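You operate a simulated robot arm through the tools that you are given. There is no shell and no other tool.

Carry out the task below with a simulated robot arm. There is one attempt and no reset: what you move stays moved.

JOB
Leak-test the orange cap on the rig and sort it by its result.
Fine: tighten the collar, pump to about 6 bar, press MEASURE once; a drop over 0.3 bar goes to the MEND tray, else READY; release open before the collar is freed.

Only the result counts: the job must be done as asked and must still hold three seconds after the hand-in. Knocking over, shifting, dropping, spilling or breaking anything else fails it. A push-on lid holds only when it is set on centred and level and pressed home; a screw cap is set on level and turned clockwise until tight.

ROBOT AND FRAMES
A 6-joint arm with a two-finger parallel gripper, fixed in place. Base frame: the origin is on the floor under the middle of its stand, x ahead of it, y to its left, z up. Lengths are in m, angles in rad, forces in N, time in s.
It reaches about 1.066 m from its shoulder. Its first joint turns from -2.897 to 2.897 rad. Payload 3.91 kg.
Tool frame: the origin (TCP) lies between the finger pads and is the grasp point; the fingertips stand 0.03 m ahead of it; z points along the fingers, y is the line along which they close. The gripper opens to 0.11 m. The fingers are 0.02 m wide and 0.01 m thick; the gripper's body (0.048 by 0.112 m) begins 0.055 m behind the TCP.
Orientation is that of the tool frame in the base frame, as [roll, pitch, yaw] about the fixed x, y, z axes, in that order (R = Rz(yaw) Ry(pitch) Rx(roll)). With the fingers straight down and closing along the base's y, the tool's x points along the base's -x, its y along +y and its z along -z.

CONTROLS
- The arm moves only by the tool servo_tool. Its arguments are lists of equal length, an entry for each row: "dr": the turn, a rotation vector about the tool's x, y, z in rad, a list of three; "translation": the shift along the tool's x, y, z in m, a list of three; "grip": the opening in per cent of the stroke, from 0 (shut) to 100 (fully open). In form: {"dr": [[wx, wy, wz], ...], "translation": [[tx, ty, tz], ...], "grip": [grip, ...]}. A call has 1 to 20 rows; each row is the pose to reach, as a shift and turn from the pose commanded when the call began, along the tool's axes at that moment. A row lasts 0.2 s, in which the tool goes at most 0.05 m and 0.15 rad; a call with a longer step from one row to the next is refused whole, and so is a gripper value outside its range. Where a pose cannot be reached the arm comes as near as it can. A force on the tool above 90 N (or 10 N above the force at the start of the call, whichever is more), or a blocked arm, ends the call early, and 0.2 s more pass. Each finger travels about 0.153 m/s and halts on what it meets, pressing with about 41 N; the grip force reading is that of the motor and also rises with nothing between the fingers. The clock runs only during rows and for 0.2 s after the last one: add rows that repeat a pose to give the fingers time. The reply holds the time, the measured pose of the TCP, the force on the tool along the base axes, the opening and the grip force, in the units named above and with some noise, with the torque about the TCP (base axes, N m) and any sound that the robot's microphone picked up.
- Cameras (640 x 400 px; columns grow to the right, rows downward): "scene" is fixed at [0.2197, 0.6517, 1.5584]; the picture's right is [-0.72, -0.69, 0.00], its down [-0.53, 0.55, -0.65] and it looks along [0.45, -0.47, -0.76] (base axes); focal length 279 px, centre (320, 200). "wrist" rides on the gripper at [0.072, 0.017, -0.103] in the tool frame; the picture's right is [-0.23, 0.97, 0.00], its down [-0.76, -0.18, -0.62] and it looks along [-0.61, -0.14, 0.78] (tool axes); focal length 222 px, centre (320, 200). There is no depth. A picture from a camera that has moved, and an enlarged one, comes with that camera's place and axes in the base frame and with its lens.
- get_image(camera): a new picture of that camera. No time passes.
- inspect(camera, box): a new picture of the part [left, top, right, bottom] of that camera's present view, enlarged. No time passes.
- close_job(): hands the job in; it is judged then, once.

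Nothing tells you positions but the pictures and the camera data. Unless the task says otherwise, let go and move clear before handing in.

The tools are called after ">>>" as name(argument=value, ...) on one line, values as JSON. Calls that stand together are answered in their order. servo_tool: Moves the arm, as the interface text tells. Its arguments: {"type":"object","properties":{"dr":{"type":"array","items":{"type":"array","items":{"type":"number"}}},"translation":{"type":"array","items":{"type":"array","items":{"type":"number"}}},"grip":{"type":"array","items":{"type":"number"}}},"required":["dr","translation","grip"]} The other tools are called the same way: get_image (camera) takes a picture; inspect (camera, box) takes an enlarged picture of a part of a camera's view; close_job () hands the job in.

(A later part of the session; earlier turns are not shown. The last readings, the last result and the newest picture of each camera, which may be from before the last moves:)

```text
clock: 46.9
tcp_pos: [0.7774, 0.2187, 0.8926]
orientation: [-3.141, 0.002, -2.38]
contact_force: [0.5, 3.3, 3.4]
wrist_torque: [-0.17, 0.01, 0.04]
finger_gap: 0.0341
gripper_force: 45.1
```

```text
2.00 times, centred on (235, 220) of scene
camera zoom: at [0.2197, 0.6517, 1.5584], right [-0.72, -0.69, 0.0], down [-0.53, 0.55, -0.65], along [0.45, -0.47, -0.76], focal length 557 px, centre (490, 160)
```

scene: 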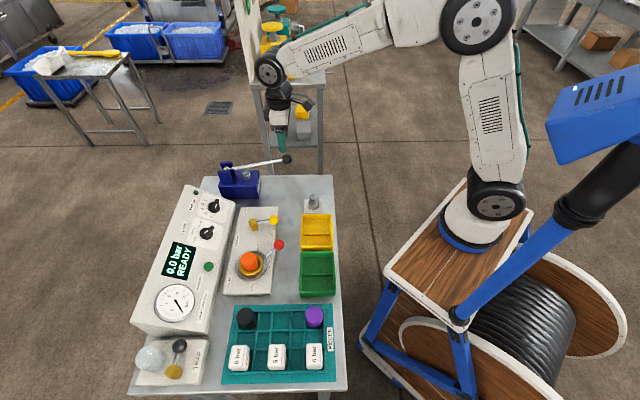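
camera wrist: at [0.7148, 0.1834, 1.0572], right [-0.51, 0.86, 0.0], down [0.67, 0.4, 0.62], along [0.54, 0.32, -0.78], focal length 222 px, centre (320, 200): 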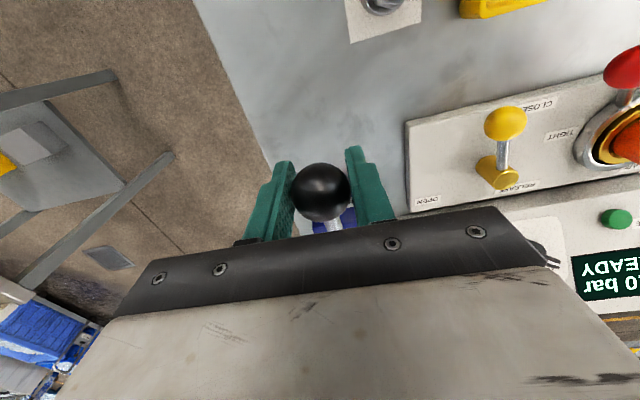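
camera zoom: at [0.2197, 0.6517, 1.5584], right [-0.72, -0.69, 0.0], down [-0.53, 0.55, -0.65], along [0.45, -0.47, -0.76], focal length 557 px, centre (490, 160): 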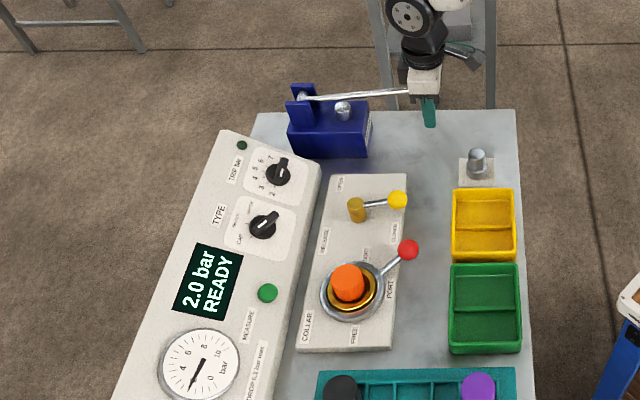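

Once released, the lever springs back up against the palm and the pressure holds at 2.0 bar. So I'll pump by pushing with the palm, with the fingers as loose guides: rise fully, then one more downstroke.

>>> servo_tool(dr=[[0, 0, 0], [0, 0, 0], [0, 0, 0], [0, 0, 0], [0, 0, 0]], translation=[[0, 0, 0], [0, 0, -0.012], [0, 0, -0.03], [0, 0, -0.03], [0, 0, -0.03]], grip=[40, 40, 40, 40, 40])

>>> get_image(camera="wrist")

>>> inspect(camera="scene", box=[130, 120, 340, 320])

```text
clock: 48.1
tcp_pos: [0.7755, 0.218, 0.9244]
orientation: [3.141, -0.001, -2.381]
contact_force: [0.3, -0.2, 0.8]
wrist_torque: [-0.01, -0.02, -0.01]
finger_gap: 0.0439
gripper_force: 0.1
```

```text
taken
camera wrist: at [0.7127, 0.1808, 1.027], right [-0.51, 0.86, 0.0], down [0.67, 0.4, 0.62], along [0.54, 0.32, -0.78], focal length 222 px, centre (320, 200)
```

wrist: 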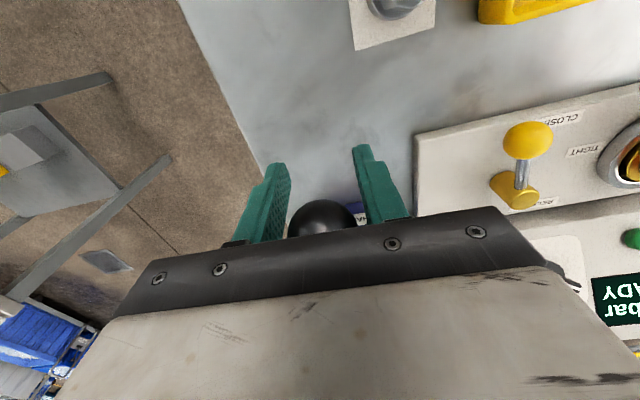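

```text
2.00 times, centred on (235, 220) of scene
camera zoom: at [0.2197, 0.6517, 1.5584], right [-0.72, -0.69, 0.0], down [-0.53, 0.55, -0.65], along [0.45, -0.47, -0.76], focal length 557 px, centre (490, 160)
```

zoom: 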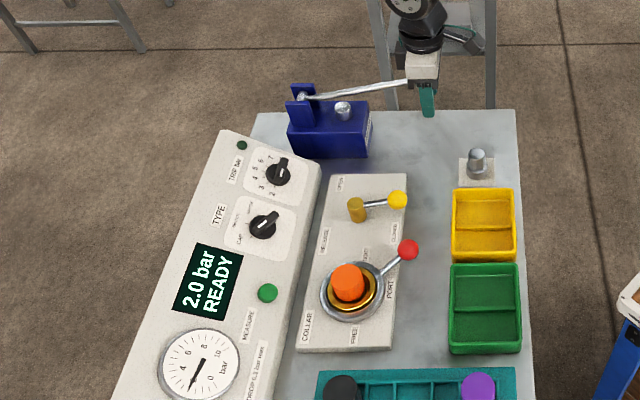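

The lever is back at rest and 2.0 bar holds. Now a full palm downstroke of about 66 mm.

>>> servo_tool(dr=[[0, 0, 0], [0, 0, 0], [0, 0, 0], [0, 0, 0], [0, 0, 0], [0, 0, 0]], translation=[[0, 0, 0.012], [0, 0, 0.024], [0, 0, 0.036], [0, 0, 0.047], [0, 0, 0.057], [0, 0, 0.064]], grip=[40, 40, 40, 40, 40, 40])

>>> inspect(camera="scene", box=[130, 120, 340, 320])

>>> inspect(camera="wrist", box=[220, 110, 420, 235])

```text
clock: 49.5
tcp_pos: [0.7765, 0.2181, 0.8585]
orientation: [3.141, 0.002, -2.381]
contact_force: [2.6, 0.2, 4.8]
wrist_torque: [-0.02, 0.13, 0.04]
finger_gap: 0.0439
gripper_force: 0.2
```

```text
2.00 times, centred on (235, 220) of scene
camera zoom: at [0.2197, 0.6517, 1.5584], right [-0.72, -0.69, 0.0], down [-0.53, 0.55, -0.65], along [0.45, -0.47, -0.76], focal length 557 px, centre (490, 160)
```

zoom: 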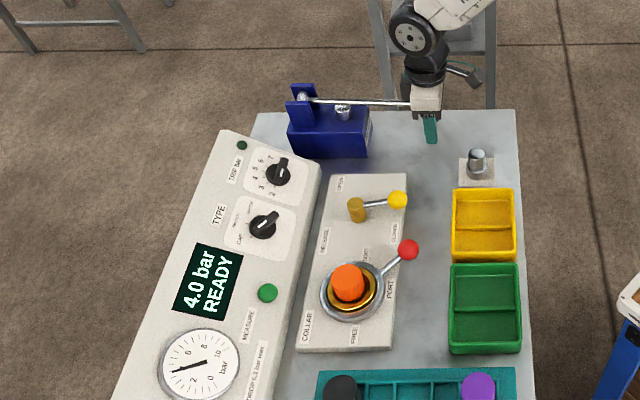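

```text
3.20 times, centred on (320, 172) of wrist
camera zoom: at [0.7117, 0.1815, 0.9617], right [-0.51, 0.86, 0.0], down [0.67, 0.4, 0.62], along [0.54, 0.32, -0.78], focal length 711 px, centre (320, 288)
```

zoom: 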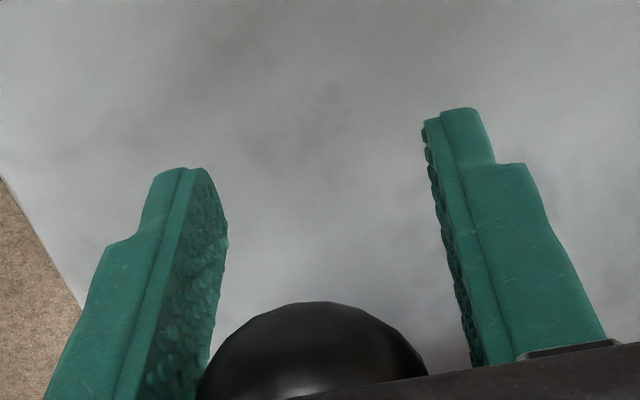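

4.0 bar after an easy stroke, exactly +2.0. One more identical stroke should bring it to about 6.

>>> servo_tool(dr=[[0, 0, 0], [0, 0, 0], [0, 0, 0], [0, 0, 0], [0, 0, 0], [0, 0, 0], [0, 0, 0], [0, 0, 0], [0, 0, 0], [0, 0, 0]], translation=[[0, 0, -0.02], [0, 0, -0.04], [0, 0, -0.064], [0, 0, -0.064], [0, 0, -0.064], [0, 0, -0.052], [0, 0, -0.04], [0, 0, -0.028], [0, 0, -0.017], [0, 0, -0.01]], grip=[40, 40, 40, 40, 40, 40, 40, 40, 40, 40])

>>> inspect(camera="scene", box=[130, 120, 340, 320])

```text
clock: 51.7
tcp_pos: [0.776, 0.2188, 0.8684]
orientation: [-3.142, 0.001, -2.379]
contact_force: [0.4, -2.5, 4.9]
wrist_torque: [0.12, -0.05, -0.01]
finger_gap: 0.0438
gripper_force: 0.1
```

```text
2.00 times, centred on (235, 220) of scene
camera zoom: at [0.2197, 0.6517, 1.5584], right [-0.72, -0.69, 0.0], down [-0.53, 0.55, -0.65], along [0.45, -0.47, -0.76], focal length 557 px, centre (490, 160)
```

zoom: 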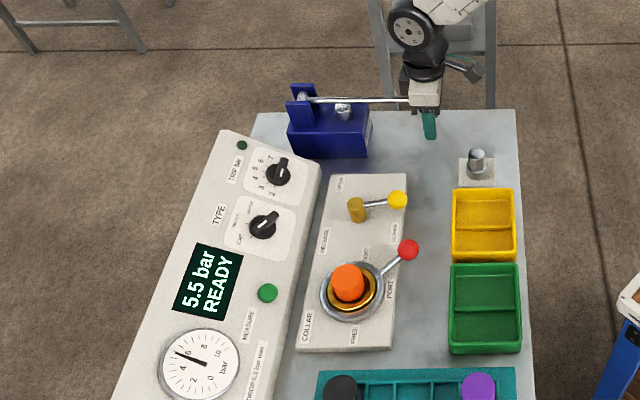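

5.5 bar with 10 mm of stroke left; I'll finish the stroke.

>>> servo_tool(dr=[[0, 0, 0], [0, 0, 0], [0, 0, 0]], translation=[[0, 0, 0.005], [0, 0, 0.01], [0, 0, 0.01]], grip=[40, 40, 40])

>>> inspect(camera="scene", box=[130, 200, 290, 320])

```text
clock: 52.5
tcp_pos: [0.7769, 0.2196, 0.8585]
orientation: [-3.141, 0.002, -2.38]
contact_force: [1.4, 2.1, 3.4]
wrist_torque: [-0.06, 0.14, -0.01]
finger_gap: 0.0443
gripper_force: 0.0
```

```text
3.33 times, centred on (210, 260) of scene
camera zoom: at [0.2197, 0.6517, 1.5584], right [-0.72, -0.69, 0.0], down [-0.53, 0.55, -0.65], along [0.45, -0.47, -0.76], focal length 928 px, centre (687, 0)
```

zoom: 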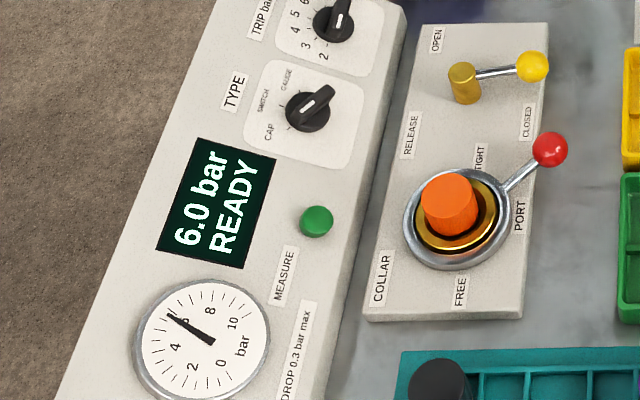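

6.0 bar reached. I'll leave the pump upward, close the fingers and go above the green MEASURE button, which I place near (0.70, 0.605, 0.84).

>>> servo_tool(dr=[[0, 0, 0], [0, 0, 0], [0, 0, 0], [0, 0, 0], [0, 0, 0], [0, 0, 0], [0, 0, 0], [0, 0, 0], [0, 0, 0], [0, 0, 0], [0, 0, 0], [0, 0, 0], [0, 0, 0], [0, 0, 0]], translation=[[0, 0, -0.03], [0, 0, -0.06], [0, 0, -0.1], [0, 0, -0.145], [0, 0, -0.19], [-0.0235, 0.0369, -0.19], [-0.047, 0.0737, -0.19], [-0.0705, 0.1106, -0.19], [-0.094, 0.1474, -0.19], [-0.1176, 0.1843, -0.19], [-0.1411, 0.2211, -0.19], [-0.1646, 0.258, -0.18], [-0.1881, 0.2948, -0.165], [-0.2116, 0.3317, -0.15]], grip=[40, 40, 40, 40, 40, 0, 0, 0, 0, 0, 0, 0, 0, 0])

>>> get_image(camera="wrist")

>>> get_image(camera="scene")

```text
clock: 55.5
tcp_pos: [0.7039, 0.6074, 1.0121]
orientation: [-3.14, 0.001, -2.382]
contact_force: [1.0, -0.4, 0.3]
wrist_torque: [0.06, 0.02, 0.0]
finger_gap: 0.0001
gripper_force: 37.5
```

```text
taken
camera wrist: at [0.6395, 0.5698, 1.115], right [-0.51, 0.86, 0.0], down [0.67, 0.39, 0.62], along [0.54, 0.32, -0.78], focal length 222 px, centre (320, 200)
```

wrist: 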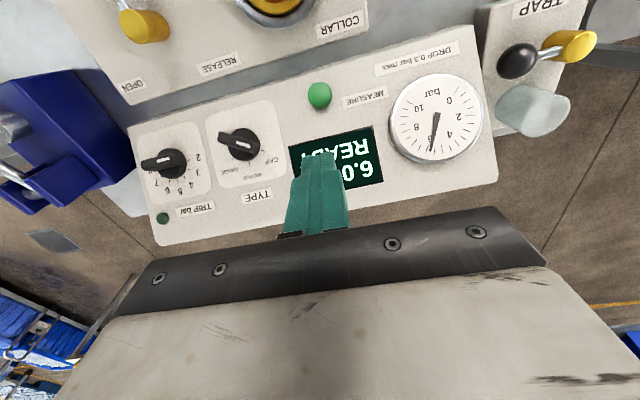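

```text
taken
```

scene: 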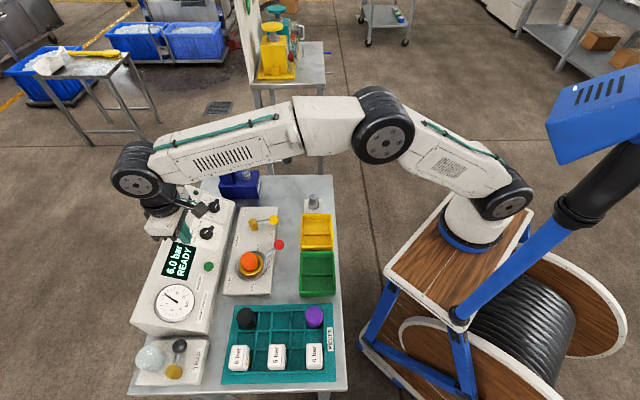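

Display still 6.0 bar READY and the button is nearly under the fingertips. I'll shift 6 mm and come down close to it.

>>> servo_tool(dr=[[0, 0, 0], [0, 0, 0], [0, 0, 0], [0, 0, 0]], translation=[[0.003, 0, 0.04], [0.0065, 0, 0.075], [0.0065, 0, 0.105], [0.0065, 0, 0.105]], grip=[0, 0, 0, 0])

>>> inspect(camera="wrist", box=[240, 80, 400, 180])

>>> inspect(camera="scene", box=[160, 210, 256, 270])

```text
clock: 56.5
tcp_pos: [0.6976, 0.6016, 0.9046]
orientation: [-3.141, 0.002, -2.381]
contact_force: [0.0, 0.6, -1.0]
wrist_torque: [-0.01, -0.01, 0.01]
finger_gap: 0.0003
gripper_force: 37.5
```

```text
4.00 times, centred on (320, 130) of wrist
camera zoom: at [0.6338, 0.5642, 1.0077], right [-0.51, 0.86, 0.0], down [0.67, 0.4, 0.62], along [0.54, 0.32, -0.78], focal length 888 px, centre (320, 480)
```

zoom: 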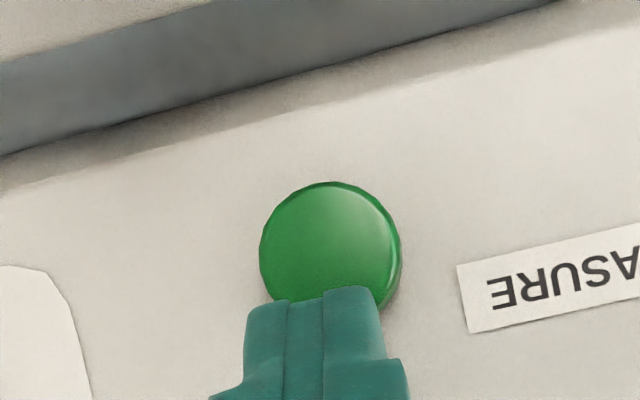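

```text
6.67 times, centred on (208, 240) of scene
camera zoom: at [0.2197, 0.6517, 1.5584], right [-0.72, -0.69, 0.0], down [-0.53, 0.55, -0.65], along [0.45, -0.47, -0.76], focal length 1857 px, centre (1067, -67)
```

zoom: 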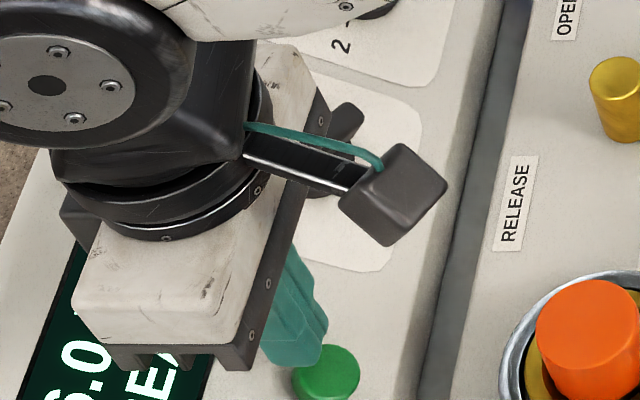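

The fingertips are over the button's centre. I'll descend in fine steps until the button moves and the display reacts.

>>> servo_tool(dr=[[0, 0, 0], [0, 0, 0], [0, 0, 0]], translation=[[0, 0.0015, 0.015], [0, 0.0015, 0.024], [0, 0.0015, 0.027]], grip=[0, 0, 0])

>>> inspect(camera="wrist", box=[240, 100, 400, 200])

>>> inspect(camera="scene", box=[130, 200, 290, 320])

```text
clock: 57.3
tcp_pos: [0.6982, 0.6033, 0.8891]
orientation: [3.138, 0.02, -2.382]
contact_force: [20.5, 6.1, 74.4]
wrist_torque: [0.58, -0.91, 0.26]
finger_gap: 0.0
gripper_force: 37.4
heard: click
```

```text
4.00 times, centred on (320, 150) of wrist
camera zoom: at [0.6328, 0.5639, 0.9907], right [-0.51, 0.86, 0.01], down [0.67, 0.38, 0.64], along [0.55, 0.33, -0.77], focal length 888 px, centre (320, 400)
```

zoom: 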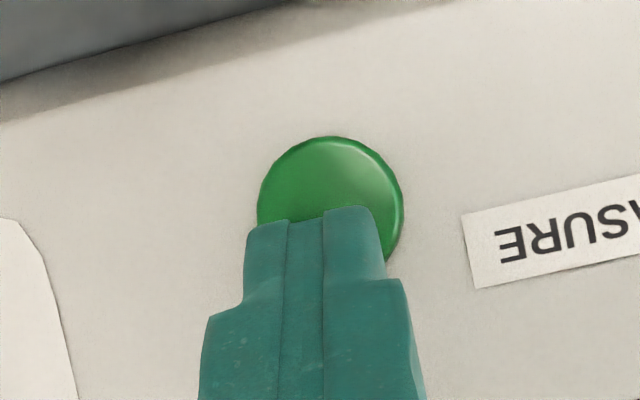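

```text
3.33 times, centred on (210, 260) of scene
camera zoom: at [0.2197, 0.6517, 1.5584], right [-0.72, -0.69, 0.0], down [-0.53, 0.55, -0.65], along [0.45, -0.47, -0.76], focal length 928 px, centre (687, 0)
```

zoom: 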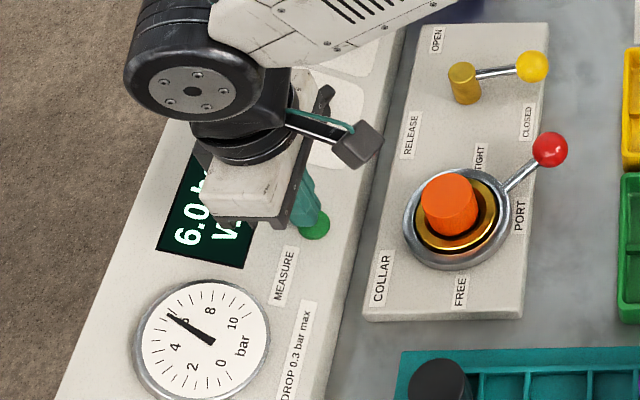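

A click was heard and the display changed (a word starting with "W"), so the measurement has started. I'll lift straight off the button and move clear to read it.

>>> servo_tool(dr=[[0, 0, 0], [0, 0, 0], [0, 0, 0], [0, 0, 0]], translation=[[0, 0, -0.03], [0, 0, -0.07], [0, 0, -0.11], [0.04, -0.02, -0.11]], grip=[0, 0, 0, 0])

>>> inspect(camera="scene", box=[130, 200, 290, 320])

>>> get_image(camera="wrist")

```text
clock: 58.3
tcp_pos: [0.6784, 0.5617, 0.9833]
orientation: [3.141, -0.002, -2.38]
contact_force: [0.1, 0.2, -0.9]
wrist_torque: [-0.01, -0.02, -0.01]
finger_gap: 0.0001
gripper_force: 37.6
```

```text
3.33 times, centred on (210, 260) of scene
camera zoom: at [0.2197, 0.6517, 1.5584], right [-0.72, -0.69, 0.0], down [-0.53, 0.55, -0.65], along [0.45, -0.47, -0.76], focal length 928 px, centre (687, 0)
```

zoom: 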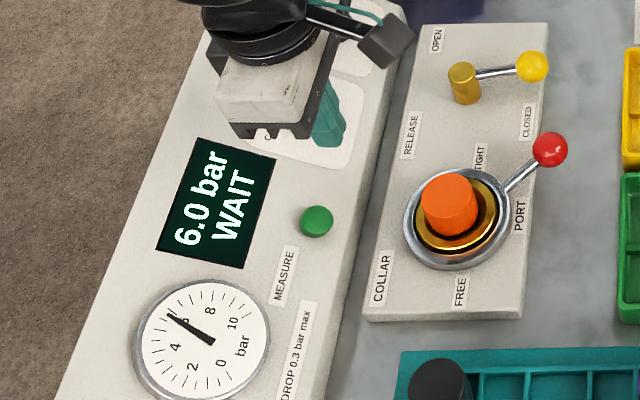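

```text
taken
camera wrist: at [0.6154, 0.5238, 1.0864], right [-0.51, 0.86, 0.0], down [0.67, 0.4, 0.62], along [0.54, 0.32, -0.78], focal length 222 px, centre (320, 200)
```

wrist: 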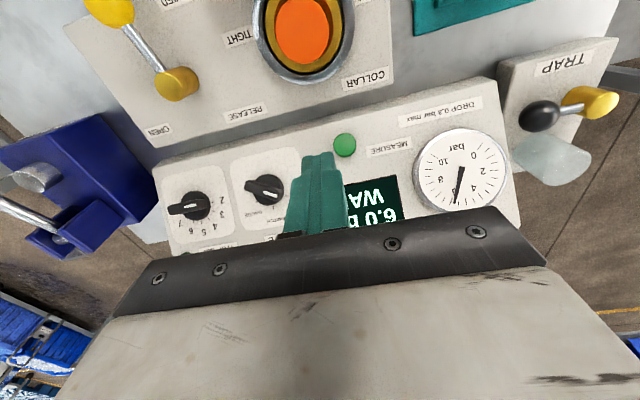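

The display says "6.0 bar WAIT". I'll hold still for a few seconds until a result appears.

>>> servo_tool(dr=[[0, 0, 0], [0, 0, 0], [0, 0, 0], [0, 0, 0], [0, 0, 0], [0, 0, 0], [0, 0, 0], [0, 0, 0], [0, 0, 0], [0, 0, 0], [0, 0, 0], [0, 0, 0], [0, 0, 0], [0, 0, 0], [0, 0, 0]], translation=[[0, 0, 0], [0, 0, 0], [0, 0, 0], [0, 0, 0], [0, 0, 0], [0, 0, 0], [0, 0, 0], [0, 0, 0], [0, 0, 0], [0, 0, 0], [0, 0, 0], [0, 0, 0], [0, 0, 0], [0, 0, 0], [0, 0, 0]], grip=[0, 0, 0, 0, 0, 0, 0, 0, 0, 0, 0, 0, 0, 0, 0])

>>> inspect(camera="scene", box=[130, 200, 290, 320])

```text
clock: 61.5
tcp_pos: [0.6801, 0.5598, 0.9845]
orientation: [-3.14, 0.0, -2.381]
contact_force: [0.0, -0.1, -0.5]
wrist_torque: [-0.02, 0.03, 0.0]
finger_gap: 0.0
gripper_force: 37.7
```

```text
3.33 times, centred on (210, 260) of scene
camera zoom: at [0.2197, 0.6517, 1.5584], right [-0.72, -0.69, 0.0], down [-0.53, 0.55, -0.65], along [0.45, -0.47, -0.76], focal length 928 px, centre (687, 0)
```

zoom: 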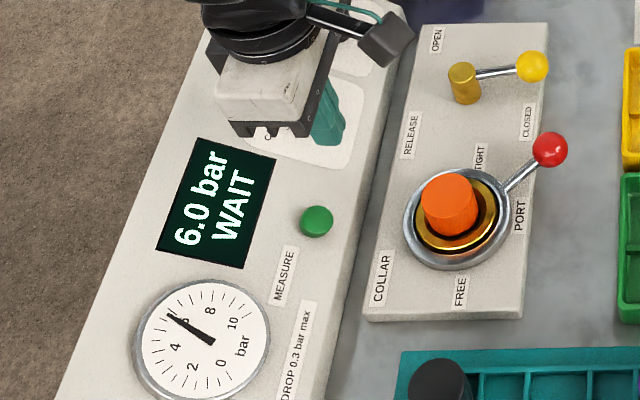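

Still "6.0 bar WAIT", with no visible drop. I'll keep waiting.

>>> servo_tool(dr=[[0, 0, 0], [0, 0, 0], [0, 0, 0], [0, 0, 0], [0, 0, 0], [0, 0, 0], [0, 0, 0], [0, 0, 0], [0, 0, 0], [0, 0, 0], [0, 0, 0], [0, 0, 0], [0, 0, 0], [0, 0, 0], [0, 0, 0], [0, 0, 0], [0, 0, 0], [0, 0, 0], [0, 0, 0], [0, 0, 0]], translation=[[0, 0, 0], [0, 0, 0], [0, 0, 0], [0, 0, 0], [0, 0, 0], [0, 0, 0], [0, 0, 0], [0, 0, 0], [0, 0, 0], [0, 0, 0], [0, 0, 0], [0, 0, 0], [0, 0, 0], [0, 0, 0], [0, 0, 0], [0, 0, 0], [0, 0, 0], [0, 0, 0], [0, 0, 0], [0, 0, 0]], grip=[0, 0, 0, 0, 0, 0, 0, 0, 0, 0, 0, 0, 0, 0, 0, 0, 0, 0, 0, 0])

>>> inspect(camera="scene", box=[130, 200, 290, 320])

```text
clock: 65.7
tcp_pos: [0.6805, 0.5601, 0.9843]
orientation: [3.141, -0.001, -2.381]
contact_force: [-0.5, 0.5, -0.2]
wrist_torque: [-0.01, 0.01, 0.01]
finger_gap: 0.0
gripper_force: 37.8
```

```text
3.33 times, centred on (210, 260) of scene
camera zoom: at [0.2197, 0.6517, 1.5584], right [-0.72, -0.69, 0.0], down [-0.53, 0.55, -0.65], along [0.45, -0.47, -0.76], focal length 928 px, centre (687, 0)
```

zoom: 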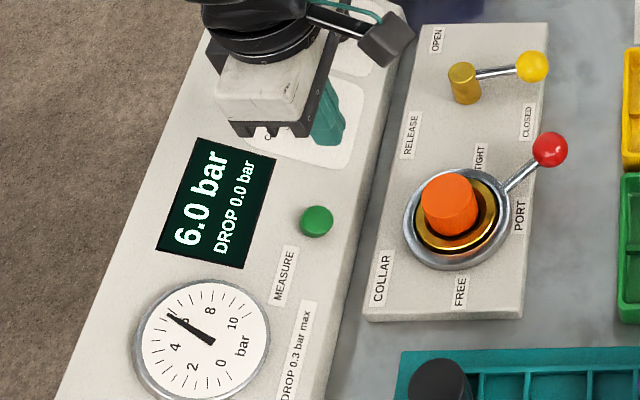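

The result reads "DROP 0.0 bar". I'll zoom in to be certain of the figures and of which tray carries which label.

>>> inspect(camera="scene", box=[155, 230, 203, 270])

>>> inspect(camera="scene", box=[290, 190, 350, 310])

```text
10.00 times, centred on (179, 250) of scene
camera zoom: at [0.2197, 0.6517, 1.5584], right [-0.72, -0.69, 0.0], down [-0.53, 0.55, -0.65], along [0.45, -0.47, -0.76], focal length 2786 px, centre (1730, -300)
```

zoom: 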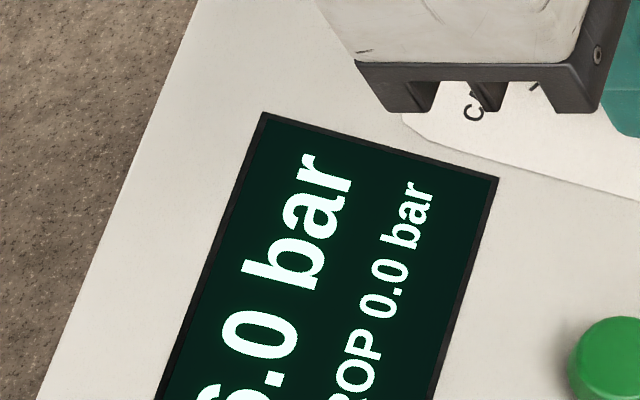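

```text
3.33 times, centred on (320, 250) of scene
camera zoom: at [0.2197, 0.6517, 1.5584], right [-0.72, -0.69, 0.0], down [-0.53, 0.55, -0.65], along [0.45, -0.47, -0.76], focal length 928 px, centre (320, 33)
```

zoom: 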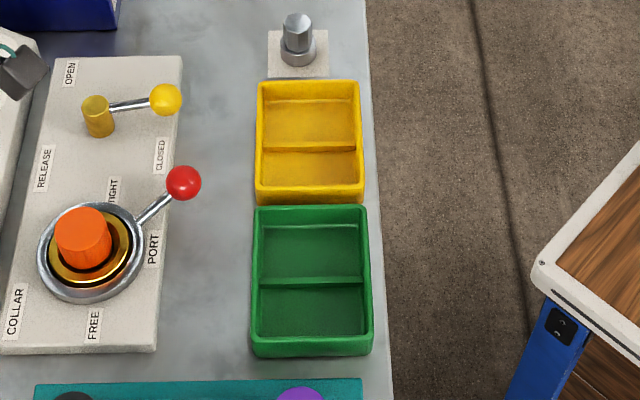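

DROP 0.0 bar, so this cap belongs in READY. Next comes opening the release: I'll go above the spot behind the yellow ball, on its CLOSED side.

>>> servo_tool(dr=[[0, 0, 0], [0, 0, 0], [0, 0, 0], [0, 0, 0], [0, 0, 0]], translation=[[0.03, -0.026, 0], [0.06, -0.053, 0], [0.09, -0.08, 0.01], [0.1172, -0.1051, 0.02], [0.1172, -0.1051, 0.02]], grip=[0, 0, 0, 0, 0])

>>> get_image(camera="wrist")

>>> inspect(camera="scene", box=[220, 190, 332, 260])

```text
clock: 66.9
tcp_pos: [0.6659, 0.405, 0.9666]
orientation: [3.141, 0.001, -2.383]
contact_force: [-0.3, 0.2, -0.5]
wrist_torque: [0.01, -0.01, 0.03]
finger_gap: 0.0
gripper_force: 37.9
```

```text
taken
camera wrist: at [0.6017, 0.3675, 1.0691], right [-0.51, 0.86, 0.0], down [0.67, 0.4, 0.62], along [0.54, 0.32, -0.78], focal length 222 px, centre (320, 200)
```

wrist: 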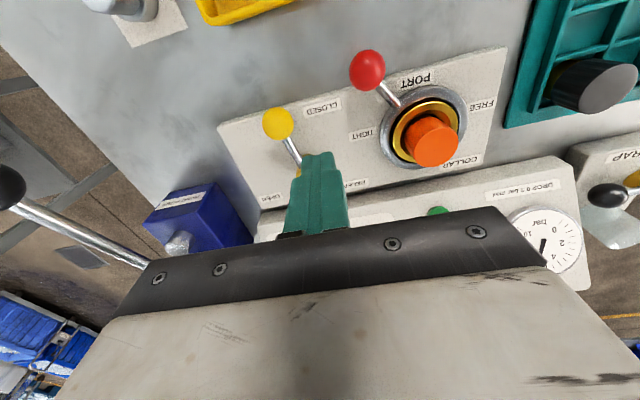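

```text
5.71 times, centred on (276, 225) of scene
camera zoom: at [0.2197, 0.6517, 1.5584], right [-0.72, -0.69, 0.0], down [-0.53, 0.55, -0.65], along [0.45, -0.47, -0.76], focal length 1592 px, centre (571, 57)
```

zoom: 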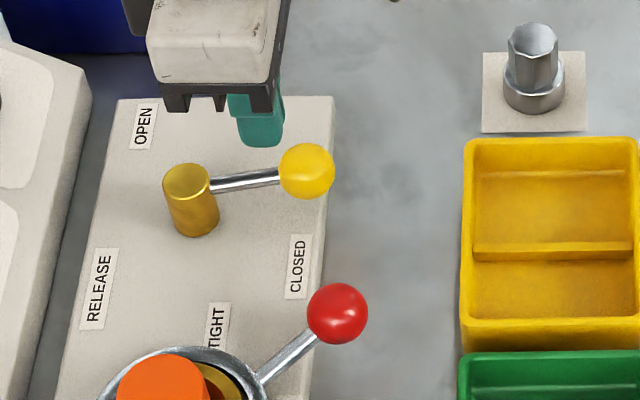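

The yellow ball is about 4 cm ahead of the fingers with clear space to the red ball. I'll go down and push it along its arc toward OPEN.

>>> servo_tool(dr=[[0, 0, 0], [0, 0, 0], [0, 0, 0], [0, 0, 0], [0, 0, 0], [0, 0, 0], [0, 0, 0], [0, 0, 0], [0, 0, 0]], translation=[[0, 0, 0.04], [0, 0, 0.08], [0, 0, 0.104], [0.0013, -0.0085, 0.104], [0.0038, -0.0172, 0.104], [0.005, -0.0261, 0.104], [0.005, -0.0351, 0.104], [0.0038, -0.044, 0.104], [0.0013, -0.0527, 0.104]], grip=[0, 0, 0, 0, 0, 0, 0, 0, 0])

>>> get_image(camera="wrist")

>>> inspect(camera="scene", box=[150, 150, 310, 290])

```text
clock: 68.9
tcp_pos: [0.7038, 0.3631, 0.8624]
orientation: [3.14, -0.001, -2.38]
contact_force: [-0.7, 0.0, 1.1]
wrist_torque: [0.01, 0.01, -0.02]
finger_gap: 0.0
gripper_force: 37.7
```

```text
taken
camera wrist: at [0.6397, 0.3265, 0.9655], right [-0.51, 0.86, 0.0], down [0.67, 0.4, 0.62], along [0.54, 0.32, -0.78], focal length 222 px, centre (320, 200)
```

wrist: 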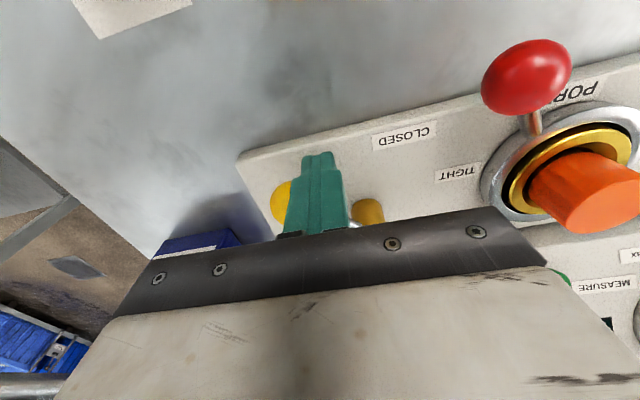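

```text
2.86 times, centred on (230, 220) of scene
camera zoom: at [0.2197, 0.6517, 1.5584], right [-0.72, -0.69, 0.0], down [-0.53, 0.55, -0.65], along [0.45, -0.47, -0.76], focal length 796 px, centre (577, 143)
```

zoom: 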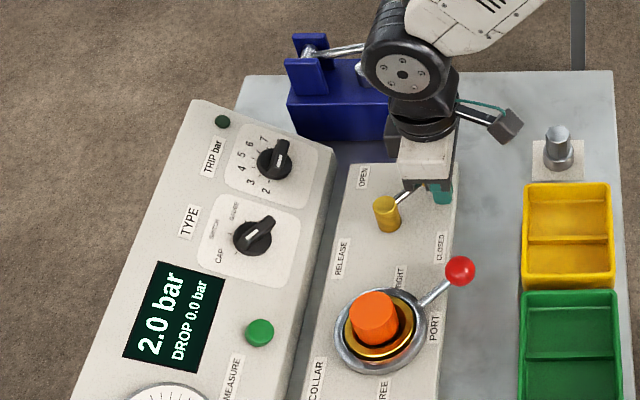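

The pressure is venting (2.0 bar and falling). I'll push the lever on to its OPEN end.

>>> servo_tool(dr=[[0, 0, 0], [0, 0, 0], [0, 0, 0], [0, 0, 0], [0, 0, 0], [0, 0, 0]], translation=[[-0.0037, -0.0082, 0], [-0.0084, -0.0159, 0], [-0.0142, -0.0228, 0], [-0.0209, -0.0288, 0], [-0.0284, -0.0338, 0], [-0.0284, -0.0338, 0]], grip=[0, 0, 0, 0, 0, 0])

>>> get_image(camera="wrist")

>>> inspect(camera="scene", box=[150, 150, 310, 290])

```text
clock: 70.3
tcp_pos: [0.7464, 0.3597, 0.8618]
orientation: [-3.141, 0.001, -2.381]
contact_force: [0.3, 0.2, -0.1]
wrist_torque: [-0.02, -0.01, 0.01]
finger_gap: 0.0
gripper_force: 37.2
```

```text
taken
camera wrist: at [0.6827, 0.323, 0.9649], right [-0.51, 0.86, 0.0], down [0.67, 0.4, 0.62], along [0.54, 0.32, -0.78], focal length 222 px, centre (320, 200)
```

wrist: 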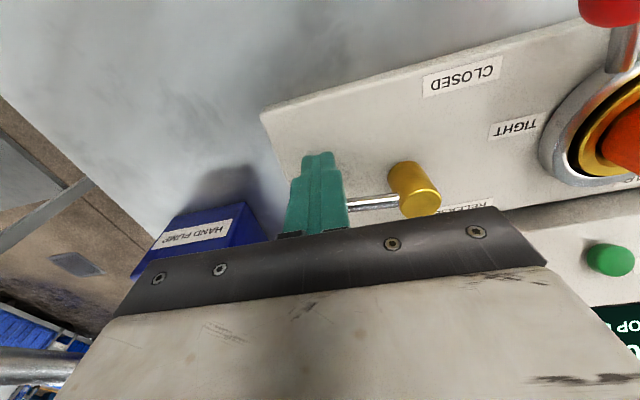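

```text
2.86 times, centred on (230, 220) of scene
camera zoom: at [0.2197, 0.6517, 1.5584], right [-0.72, -0.69, 0.0], down [-0.53, 0.55, -0.65], along [0.45, -0.47, -0.76], focal length 796 px, centre (577, 143)
```

zoom: 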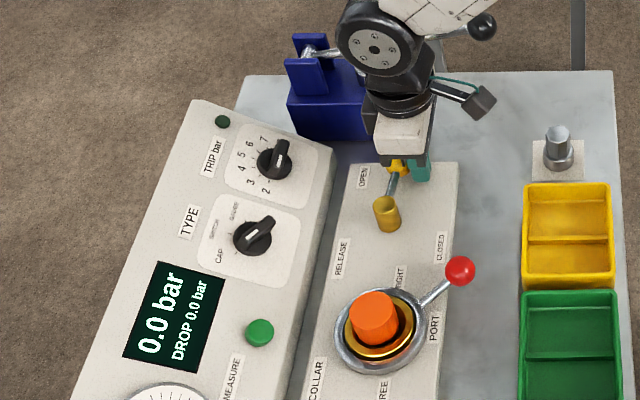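

Pressure is 0.0 bar. I'll push on gently to the OPEN end stop.

>>> servo_tool(dr=[[0, 0, 0], [0, 0, 0], [0, 0, 0], [0, 0, 0]], translation=[[-0.0081, -0.004, 0], [-0.0167, -0.0068, 0], [-0.0215, -0.0078, 0], [-0.0255, -0.0083, 0]], grip=[0, 0, 0, 0])

>>> get_image(camera="wrist")

>>> inspect(camera="scene", box=[150, 150, 310, 290])

```text
clock: 71.1
tcp_pos: [0.7567, 0.3613, 0.8583]
orientation: [3.137, -0.032, -2.381]
contact_force: [-35.4, -21.6, 13.5]
wrist_torque: [-0.08, 0.3, 0.05]
finger_gap: 0.0001
gripper_force: 37.9
stopped in row 3: the force on the tool passed its limit at 98 N (the readings are from after the stop); the commanded pose is now the measured one
```

```text
taken
camera wrist: at [0.6954, 0.3262, 0.9645], right [-0.51, 0.86, 0.0], down [0.69, 0.41, 0.6], along [0.52, 0.3, -0.8], focal length 222 px, centre (320, 200)
```

wrist: 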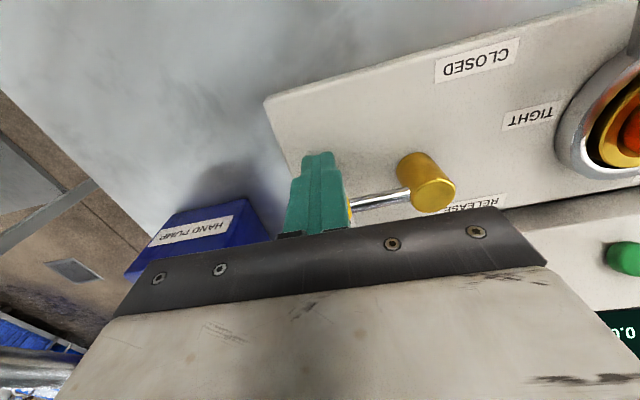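

```text
2.86 times, centred on (230, 220) of scene
camera zoom: at [0.2197, 0.6517, 1.5584], right [-0.72, -0.69, 0.0], down [-0.53, 0.55, -0.65], along [0.45, -0.47, -0.76], focal length 796 px, centre (577, 143)
```

zoom: 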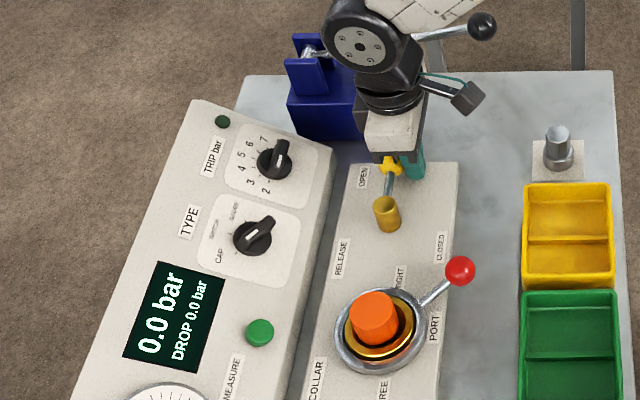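

The release is at its OPEN stop and the pressure is 0.0. I'll back off, rise and level the hand, then go to the far side of the collar's red ball to turn it back to FREE.

>>> servo_tool(dr=[[0, 0, 0], [0, 0, 0], [0.002, -0.016, 0], [0.0045, -0.032, 0], [0.0045, -0.032, 0], [0.0045, -0.032, 0], [0.0045, -0.032, 0], [0.0045, -0.032, 0]], translation=[[0.01, 0, 0], [0.02, 0, 0], [0.02, 0, -0.04], [0.02, 0, -0.08], [0.02, 0.03, -0.1], [0.02, 0.07, -0.1], [0.018, 0.111, -0.1], [0.018, 0.111, -0.1]], grip=[0, 0, 0, 0, 0, 0, 0, 0])

>>> get_image(camera="wrist")

>>> inspect(camera="scene", box=[220, 190, 332, 260])

```text
clock: 72.9
tcp_pos: [0.6707, 0.4356, 0.9593]
orientation: [3.141, 0.008, -2.381]
contact_force: [-0.7, 0.0, -0.7]
wrist_torque: [0.0, 0.04, 0.0]
finger_gap: 0.0001
gripper_force: 37.5
```

```text
taken
camera wrist: at [0.605, 0.3977, 1.0618], right [-0.51, 0.86, 0.0], down [0.67, 0.39, 0.63], along [0.54, 0.32, -0.78], focal length 222 px, centre (320, 200)
```

wrist: 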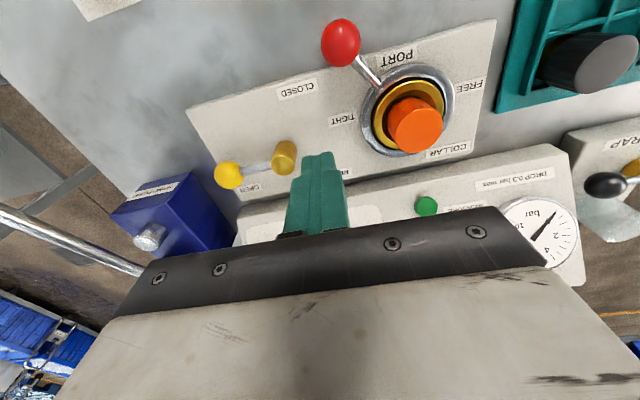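

```text
5.71 times, centred on (276, 225) of scene
camera zoom: at [0.2197, 0.6517, 1.5584], right [-0.72, -0.69, 0.0], down [-0.53, 0.55, -0.65], along [0.45, -0.47, -0.76], focal length 1592 px, centre (571, 57)
```

zoom: 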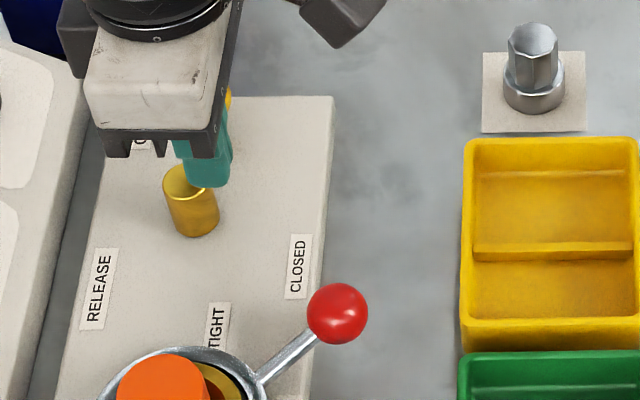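

The red ball lies about 5 cm ahead on the other side now. I'll go down and push it back along the arc toward FREE.

>>> servo_tool(dr=[[0, 0.004, 0], [0, 0.008, 0], [0, 0.008, 0], [0, 0.008, 0], [0, 0.008, 0], [0, 0.008, 0], [0, 0.008, 0], [0, 0.008, 0], [0, 0.008, 0]], translation=[[0, 0, 0.04], [0, 0, 0.08], [0, 0, 0.103], [0.0135, 0.0002, 0.103], [0.0251, 0.0063, 0.103], [0.0357, 0.0141, 0.103], [0.0452, 0.0232, 0.103], [0.0533, 0.0336, 0.103], [0.0599, 0.045, 0.103]], grip=[0, 0, 0, 0, 0, 0, 0, 0, 0])

>>> get_image(camera="wrist")

>>> inspect(camera="scene", box=[150, 190, 310, 310])

```text
clock: 74.9
tcp_pos: [0.5985, 0.4241, 0.858]
orientation: [3.141, -0.001, -2.381]
contact_force: [0.4, 0.1, -0.3]
wrist_torque: [-0.01, -0.03, 0.01]
finger_gap: 0.0
gripper_force: 37.6
```

```text
taken
camera wrist: at [0.5341, 0.388, 0.9615], right [-0.51, 0.86, 0.0], down [0.67, 0.4, 0.62], along [0.54, 0.32, -0.78], focal length 222 px, centre (320, 200)
```

wrist: 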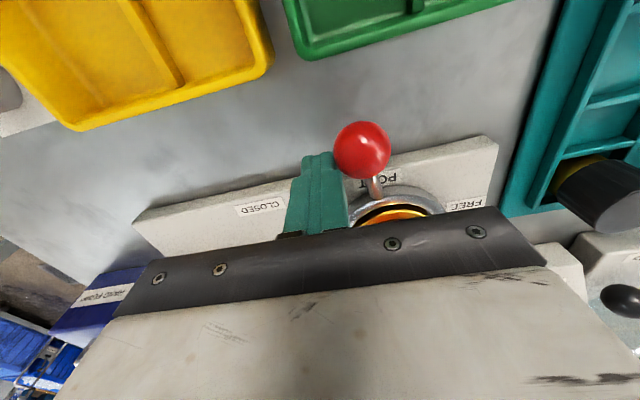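

```text
3.33 times, centred on (230, 250) of scene
camera zoom: at [0.2197, 0.6517, 1.5584], right [-0.72, -0.69, 0.0], down [-0.53, 0.55, -0.65], along [0.45, -0.47, -0.76], focal length 928 px, centre (620, 33)
```

zoom: 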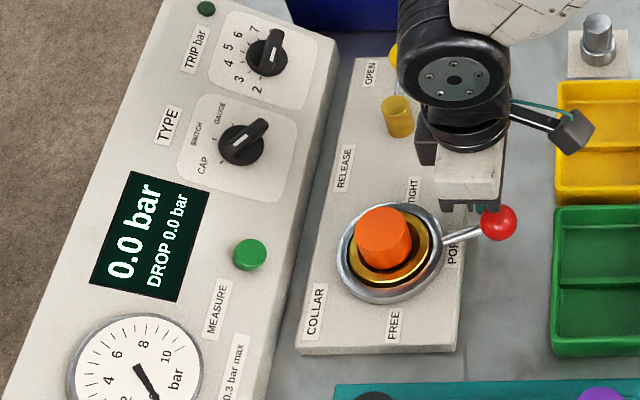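

The ball follows. I'll continue the push to the FREE end.

>>> servo_tool(dr=[[0, 0, 0], [0, 0, 0], [0, 0, 0], [0, 0, 0], [0, 0, 0]], translation=[[0.0049, 0.0122, 0], [0.0081, 0.0249, 0], [0.0094, 0.038, 0], [0.0092, 0.0447, 0], [0.009, 0.0512, 0]], grip=[0, 0, 0, 0, 0])

>>> get_image(camera="wrist")

>>> inspect(camera="scene", box=[190, 200, 330, 305])

```text
clock: 76.1
tcp_pos: [0.5563, 0.4551, 0.857]
orientation: [3.142, -0.001, -2.379]
contact_force: [0.5, -0.2, 0.6]
wrist_torque: [0.0, 0.02, 0.02]
finger_gap: 0.0
gripper_force: 37.5
```

```text
taken
camera wrist: at [0.4932, 0.4189, 0.9595], right [-0.51, 0.86, 0.0], down [0.67, 0.4, 0.62], along [0.54, 0.32, -0.78], focal length 222 px, centre (320, 200)
```

wrist: 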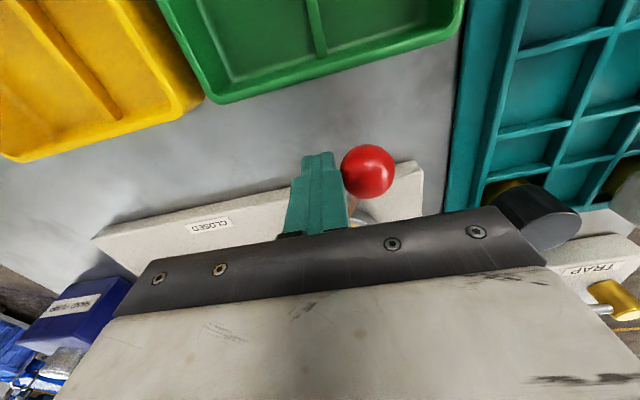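

```text
3.81 times, centred on (260, 252) of scene
camera zoom: at [0.2197, 0.6517, 1.5584], right [-0.72, -0.69, 0.0], down [-0.53, 0.55, -0.65], along [0.45, -0.47, -0.76], focal length 1061 px, centre (549, 0)
```

zoom: 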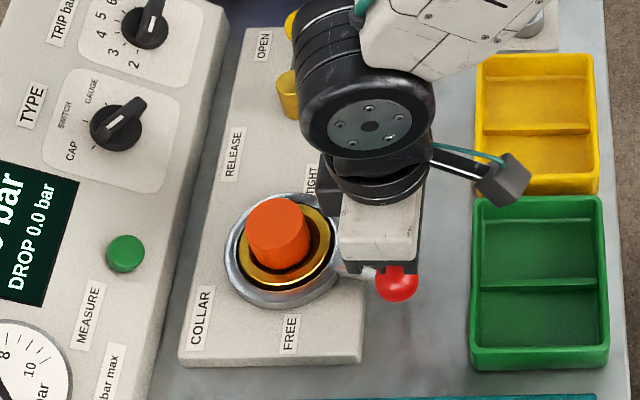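

The ball is at about +22°; the FREE end was near +32°. I'll push on slowly to the stop.

>>> servo_tool(dr=[[0, 0, 0], [0, 0, 0], [0, 0, 0], [0, 0, 0]], translation=[[-0.0009, 0.0065, 0], [-0.0023, 0.0129, 0], [-0.0041, 0.0192, 0], [-0.0041, 0.0192, 0]], grip=[0, 0, 0, 0])

>>> get_image(camera="wrist")

>>> inspect(camera="scene", box=[190, 200, 330, 305])

```text
clock: 77.1
tcp_pos: [0.5485, 0.4705, 0.8553]
orientation: [-3.141, 0.001, -2.382]
contact_force: [3.1, -4.4, 1.6]
wrist_torque: [0.03, 0.04, -0.04]
finger_gap: 0.0
gripper_force: 37.8
```

```text
taken
camera wrist: at [0.4839, 0.4349, 0.9588], right [-0.51, 0.86, 0.0], down [0.67, 0.4, 0.62], along [0.54, 0.32, -0.78], focal length 222 px, centre (320, 200)
```

wrist: 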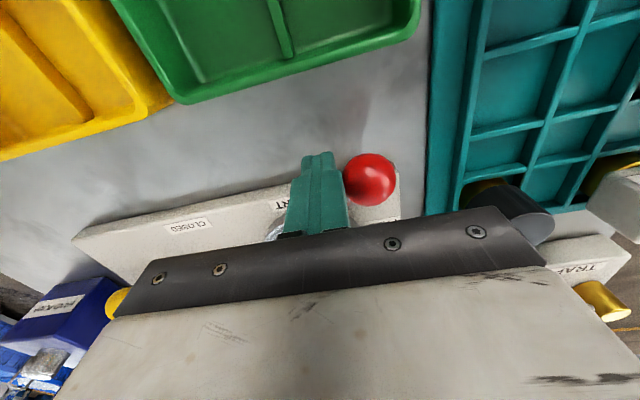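

```text
3.81 times, centred on (260, 252) of scene
camera zoom: at [0.2197, 0.6517, 1.5584], right [-0.72, -0.69, 0.0], down [-0.53, 0.55, -0.65], along [0.45, -0.47, -0.76], focal length 1061 px, centre (549, 0)
```

zoom: 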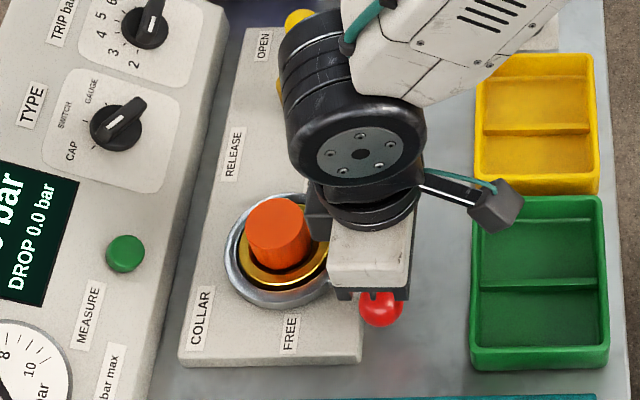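

The ball is back where it started at FREE (≈ +33°) and light resistance begins. A last 3 mm nudge will confirm the stop, then I back off and rise.

>>> servo_tool(dr=[[0, 0, 0], [0, 0, 0]], translation=[[-0.0005, 0.0015, 0], [-0.001, 0.003, 0]], grip=[0, 0])

```text
clock: 77.7
tcp_pos: [0.5475, 0.4734, 0.8543]
orientation: [-3.14, -0.002, -2.38]
contact_force: [20.4, -24.6, 0.0]
wrist_torque: [0.02, -0.02, -0.12]
finger_gap: 0.0001
gripper_force: 38.3
```

The FREE stop is confirmed (32 N). I'll back away, rise and go over the cap with open fingers.

>>> servo_tool(dr=[[0, 0, 0], [0, 0, 0], [0, 0, 0], [0, 0, 0], [0, 0, 0], [0, 0, 0], [0, 0, 0], [0, 0, 0], [0, 0, 0]], translation=[[0, -0.01, 0], [0, -0.02, 0], [0, -0.02, -0.035], [0, -0.02, -0.07], [0, -0.02, -0.105], [-0.03, -0.022, -0.105], [-0.06, -0.024, -0.105], [-0.088, -0.026, -0.105], [-0.088, -0.026, -0.105]], grip=[0, 0, 0, 0, 0, 55, 55, 55, 55])

>>> get_image(camera="wrist")

>>> inspect(camera="wrist", box=[240, 70, 400, 170])

>>> inspect(camera="scene", box=[190, 200, 330, 305])

```text
clock: 79.7
tcp_pos: [0.6298, 0.5148, 0.9617]
orientation: [3.14, 0.002, -2.379]
contact_force: [-0.1, -0.2, 0.7]
wrist_torque: [0.01, 0.02, 0.01]
finger_gap: 0.0603
gripper_force: 0.0
```

```text
taken
camera wrist: at [0.566, 0.4782, 1.0654], right [-0.51, 0.86, 0.0], down [0.67, 0.4, 0.62], along [0.54, 0.32, -0.78], focal length 222 px, centre (320, 200)
```

wrist: 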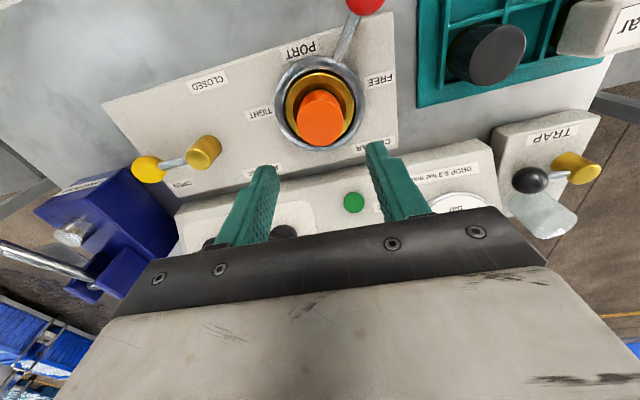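

```text
4.00 times, centred on (320, 120) of wrist
camera zoom: at [0.566, 0.4782, 1.0654], right [-0.51, 0.86, 0.0], down [0.67, 0.4, 0.62], along [0.54, 0.32, -0.78], focal length 888 px, centre (320, 520)
```

zoom: 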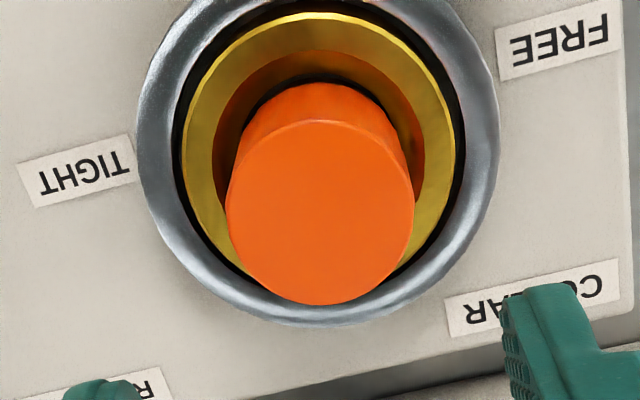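

```text
3.81 times, centred on (260, 252) of scene
camera zoom: at [0.2197, 0.6517, 1.5584], right [-0.72, -0.69, 0.0], down [-0.53, 0.55, -0.65], along [0.45, -0.47, -0.76], focal length 1061 px, centre (549, 0)
```

zoom: 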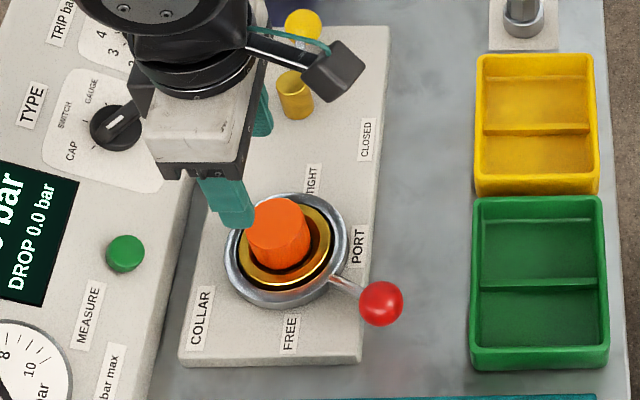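

The cap is exactly under the gripper axis, release open, collar free, 0.0 bar. I'll go down, grip the protruding part and check the force.

>>> servo_tool(dr=[[0, 0, 0], [0, 0, 0], [0, 0, 0], [0, 0, 0], [0, 0, 0], [0, 0, 0], [0, 0, 0]], translation=[[0, 0, 0.035], [0, 0, 0.065], [0, 0, 0.078], [0, 0, 0.085], [0, 0, 0.085], [0, 0, 0.085], [0, 0, 0.085]], grip=[55, 55, 55, 55, 30, 30, 30])

>>> inspect(camera="wrist", box=[240, 80, 400, 180])

```text
clock: 81.3
tcp_pos: [0.6301, 0.5177, 0.8745]
orientation: [3.141, -0.001, -2.381]
contact_force: [0.7, -2.3, 0.1]
wrist_torque: [-0.09, 0.01, 0.0]
finger_gap: 0.0405
gripper_force: 40.9
```

```text
4.00 times, centred on (320, 130) of wrist
camera zoom: at [0.5658, 0.4808, 0.9784], right [-0.51, 0.86, 0.0], down [0.67, 0.4, 0.62], along [0.54, 0.32, -0.78], focal length 888 px, centre (320, 480)
```

zoom: 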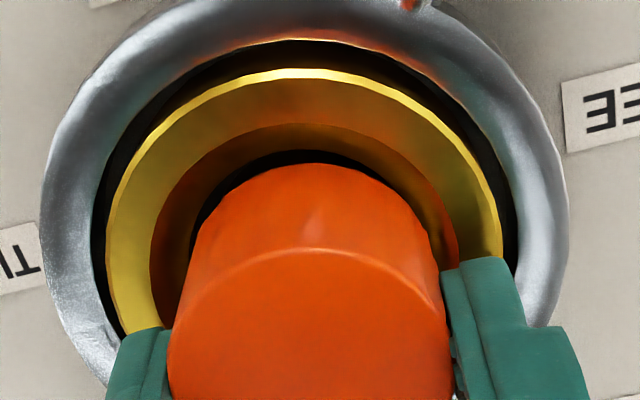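

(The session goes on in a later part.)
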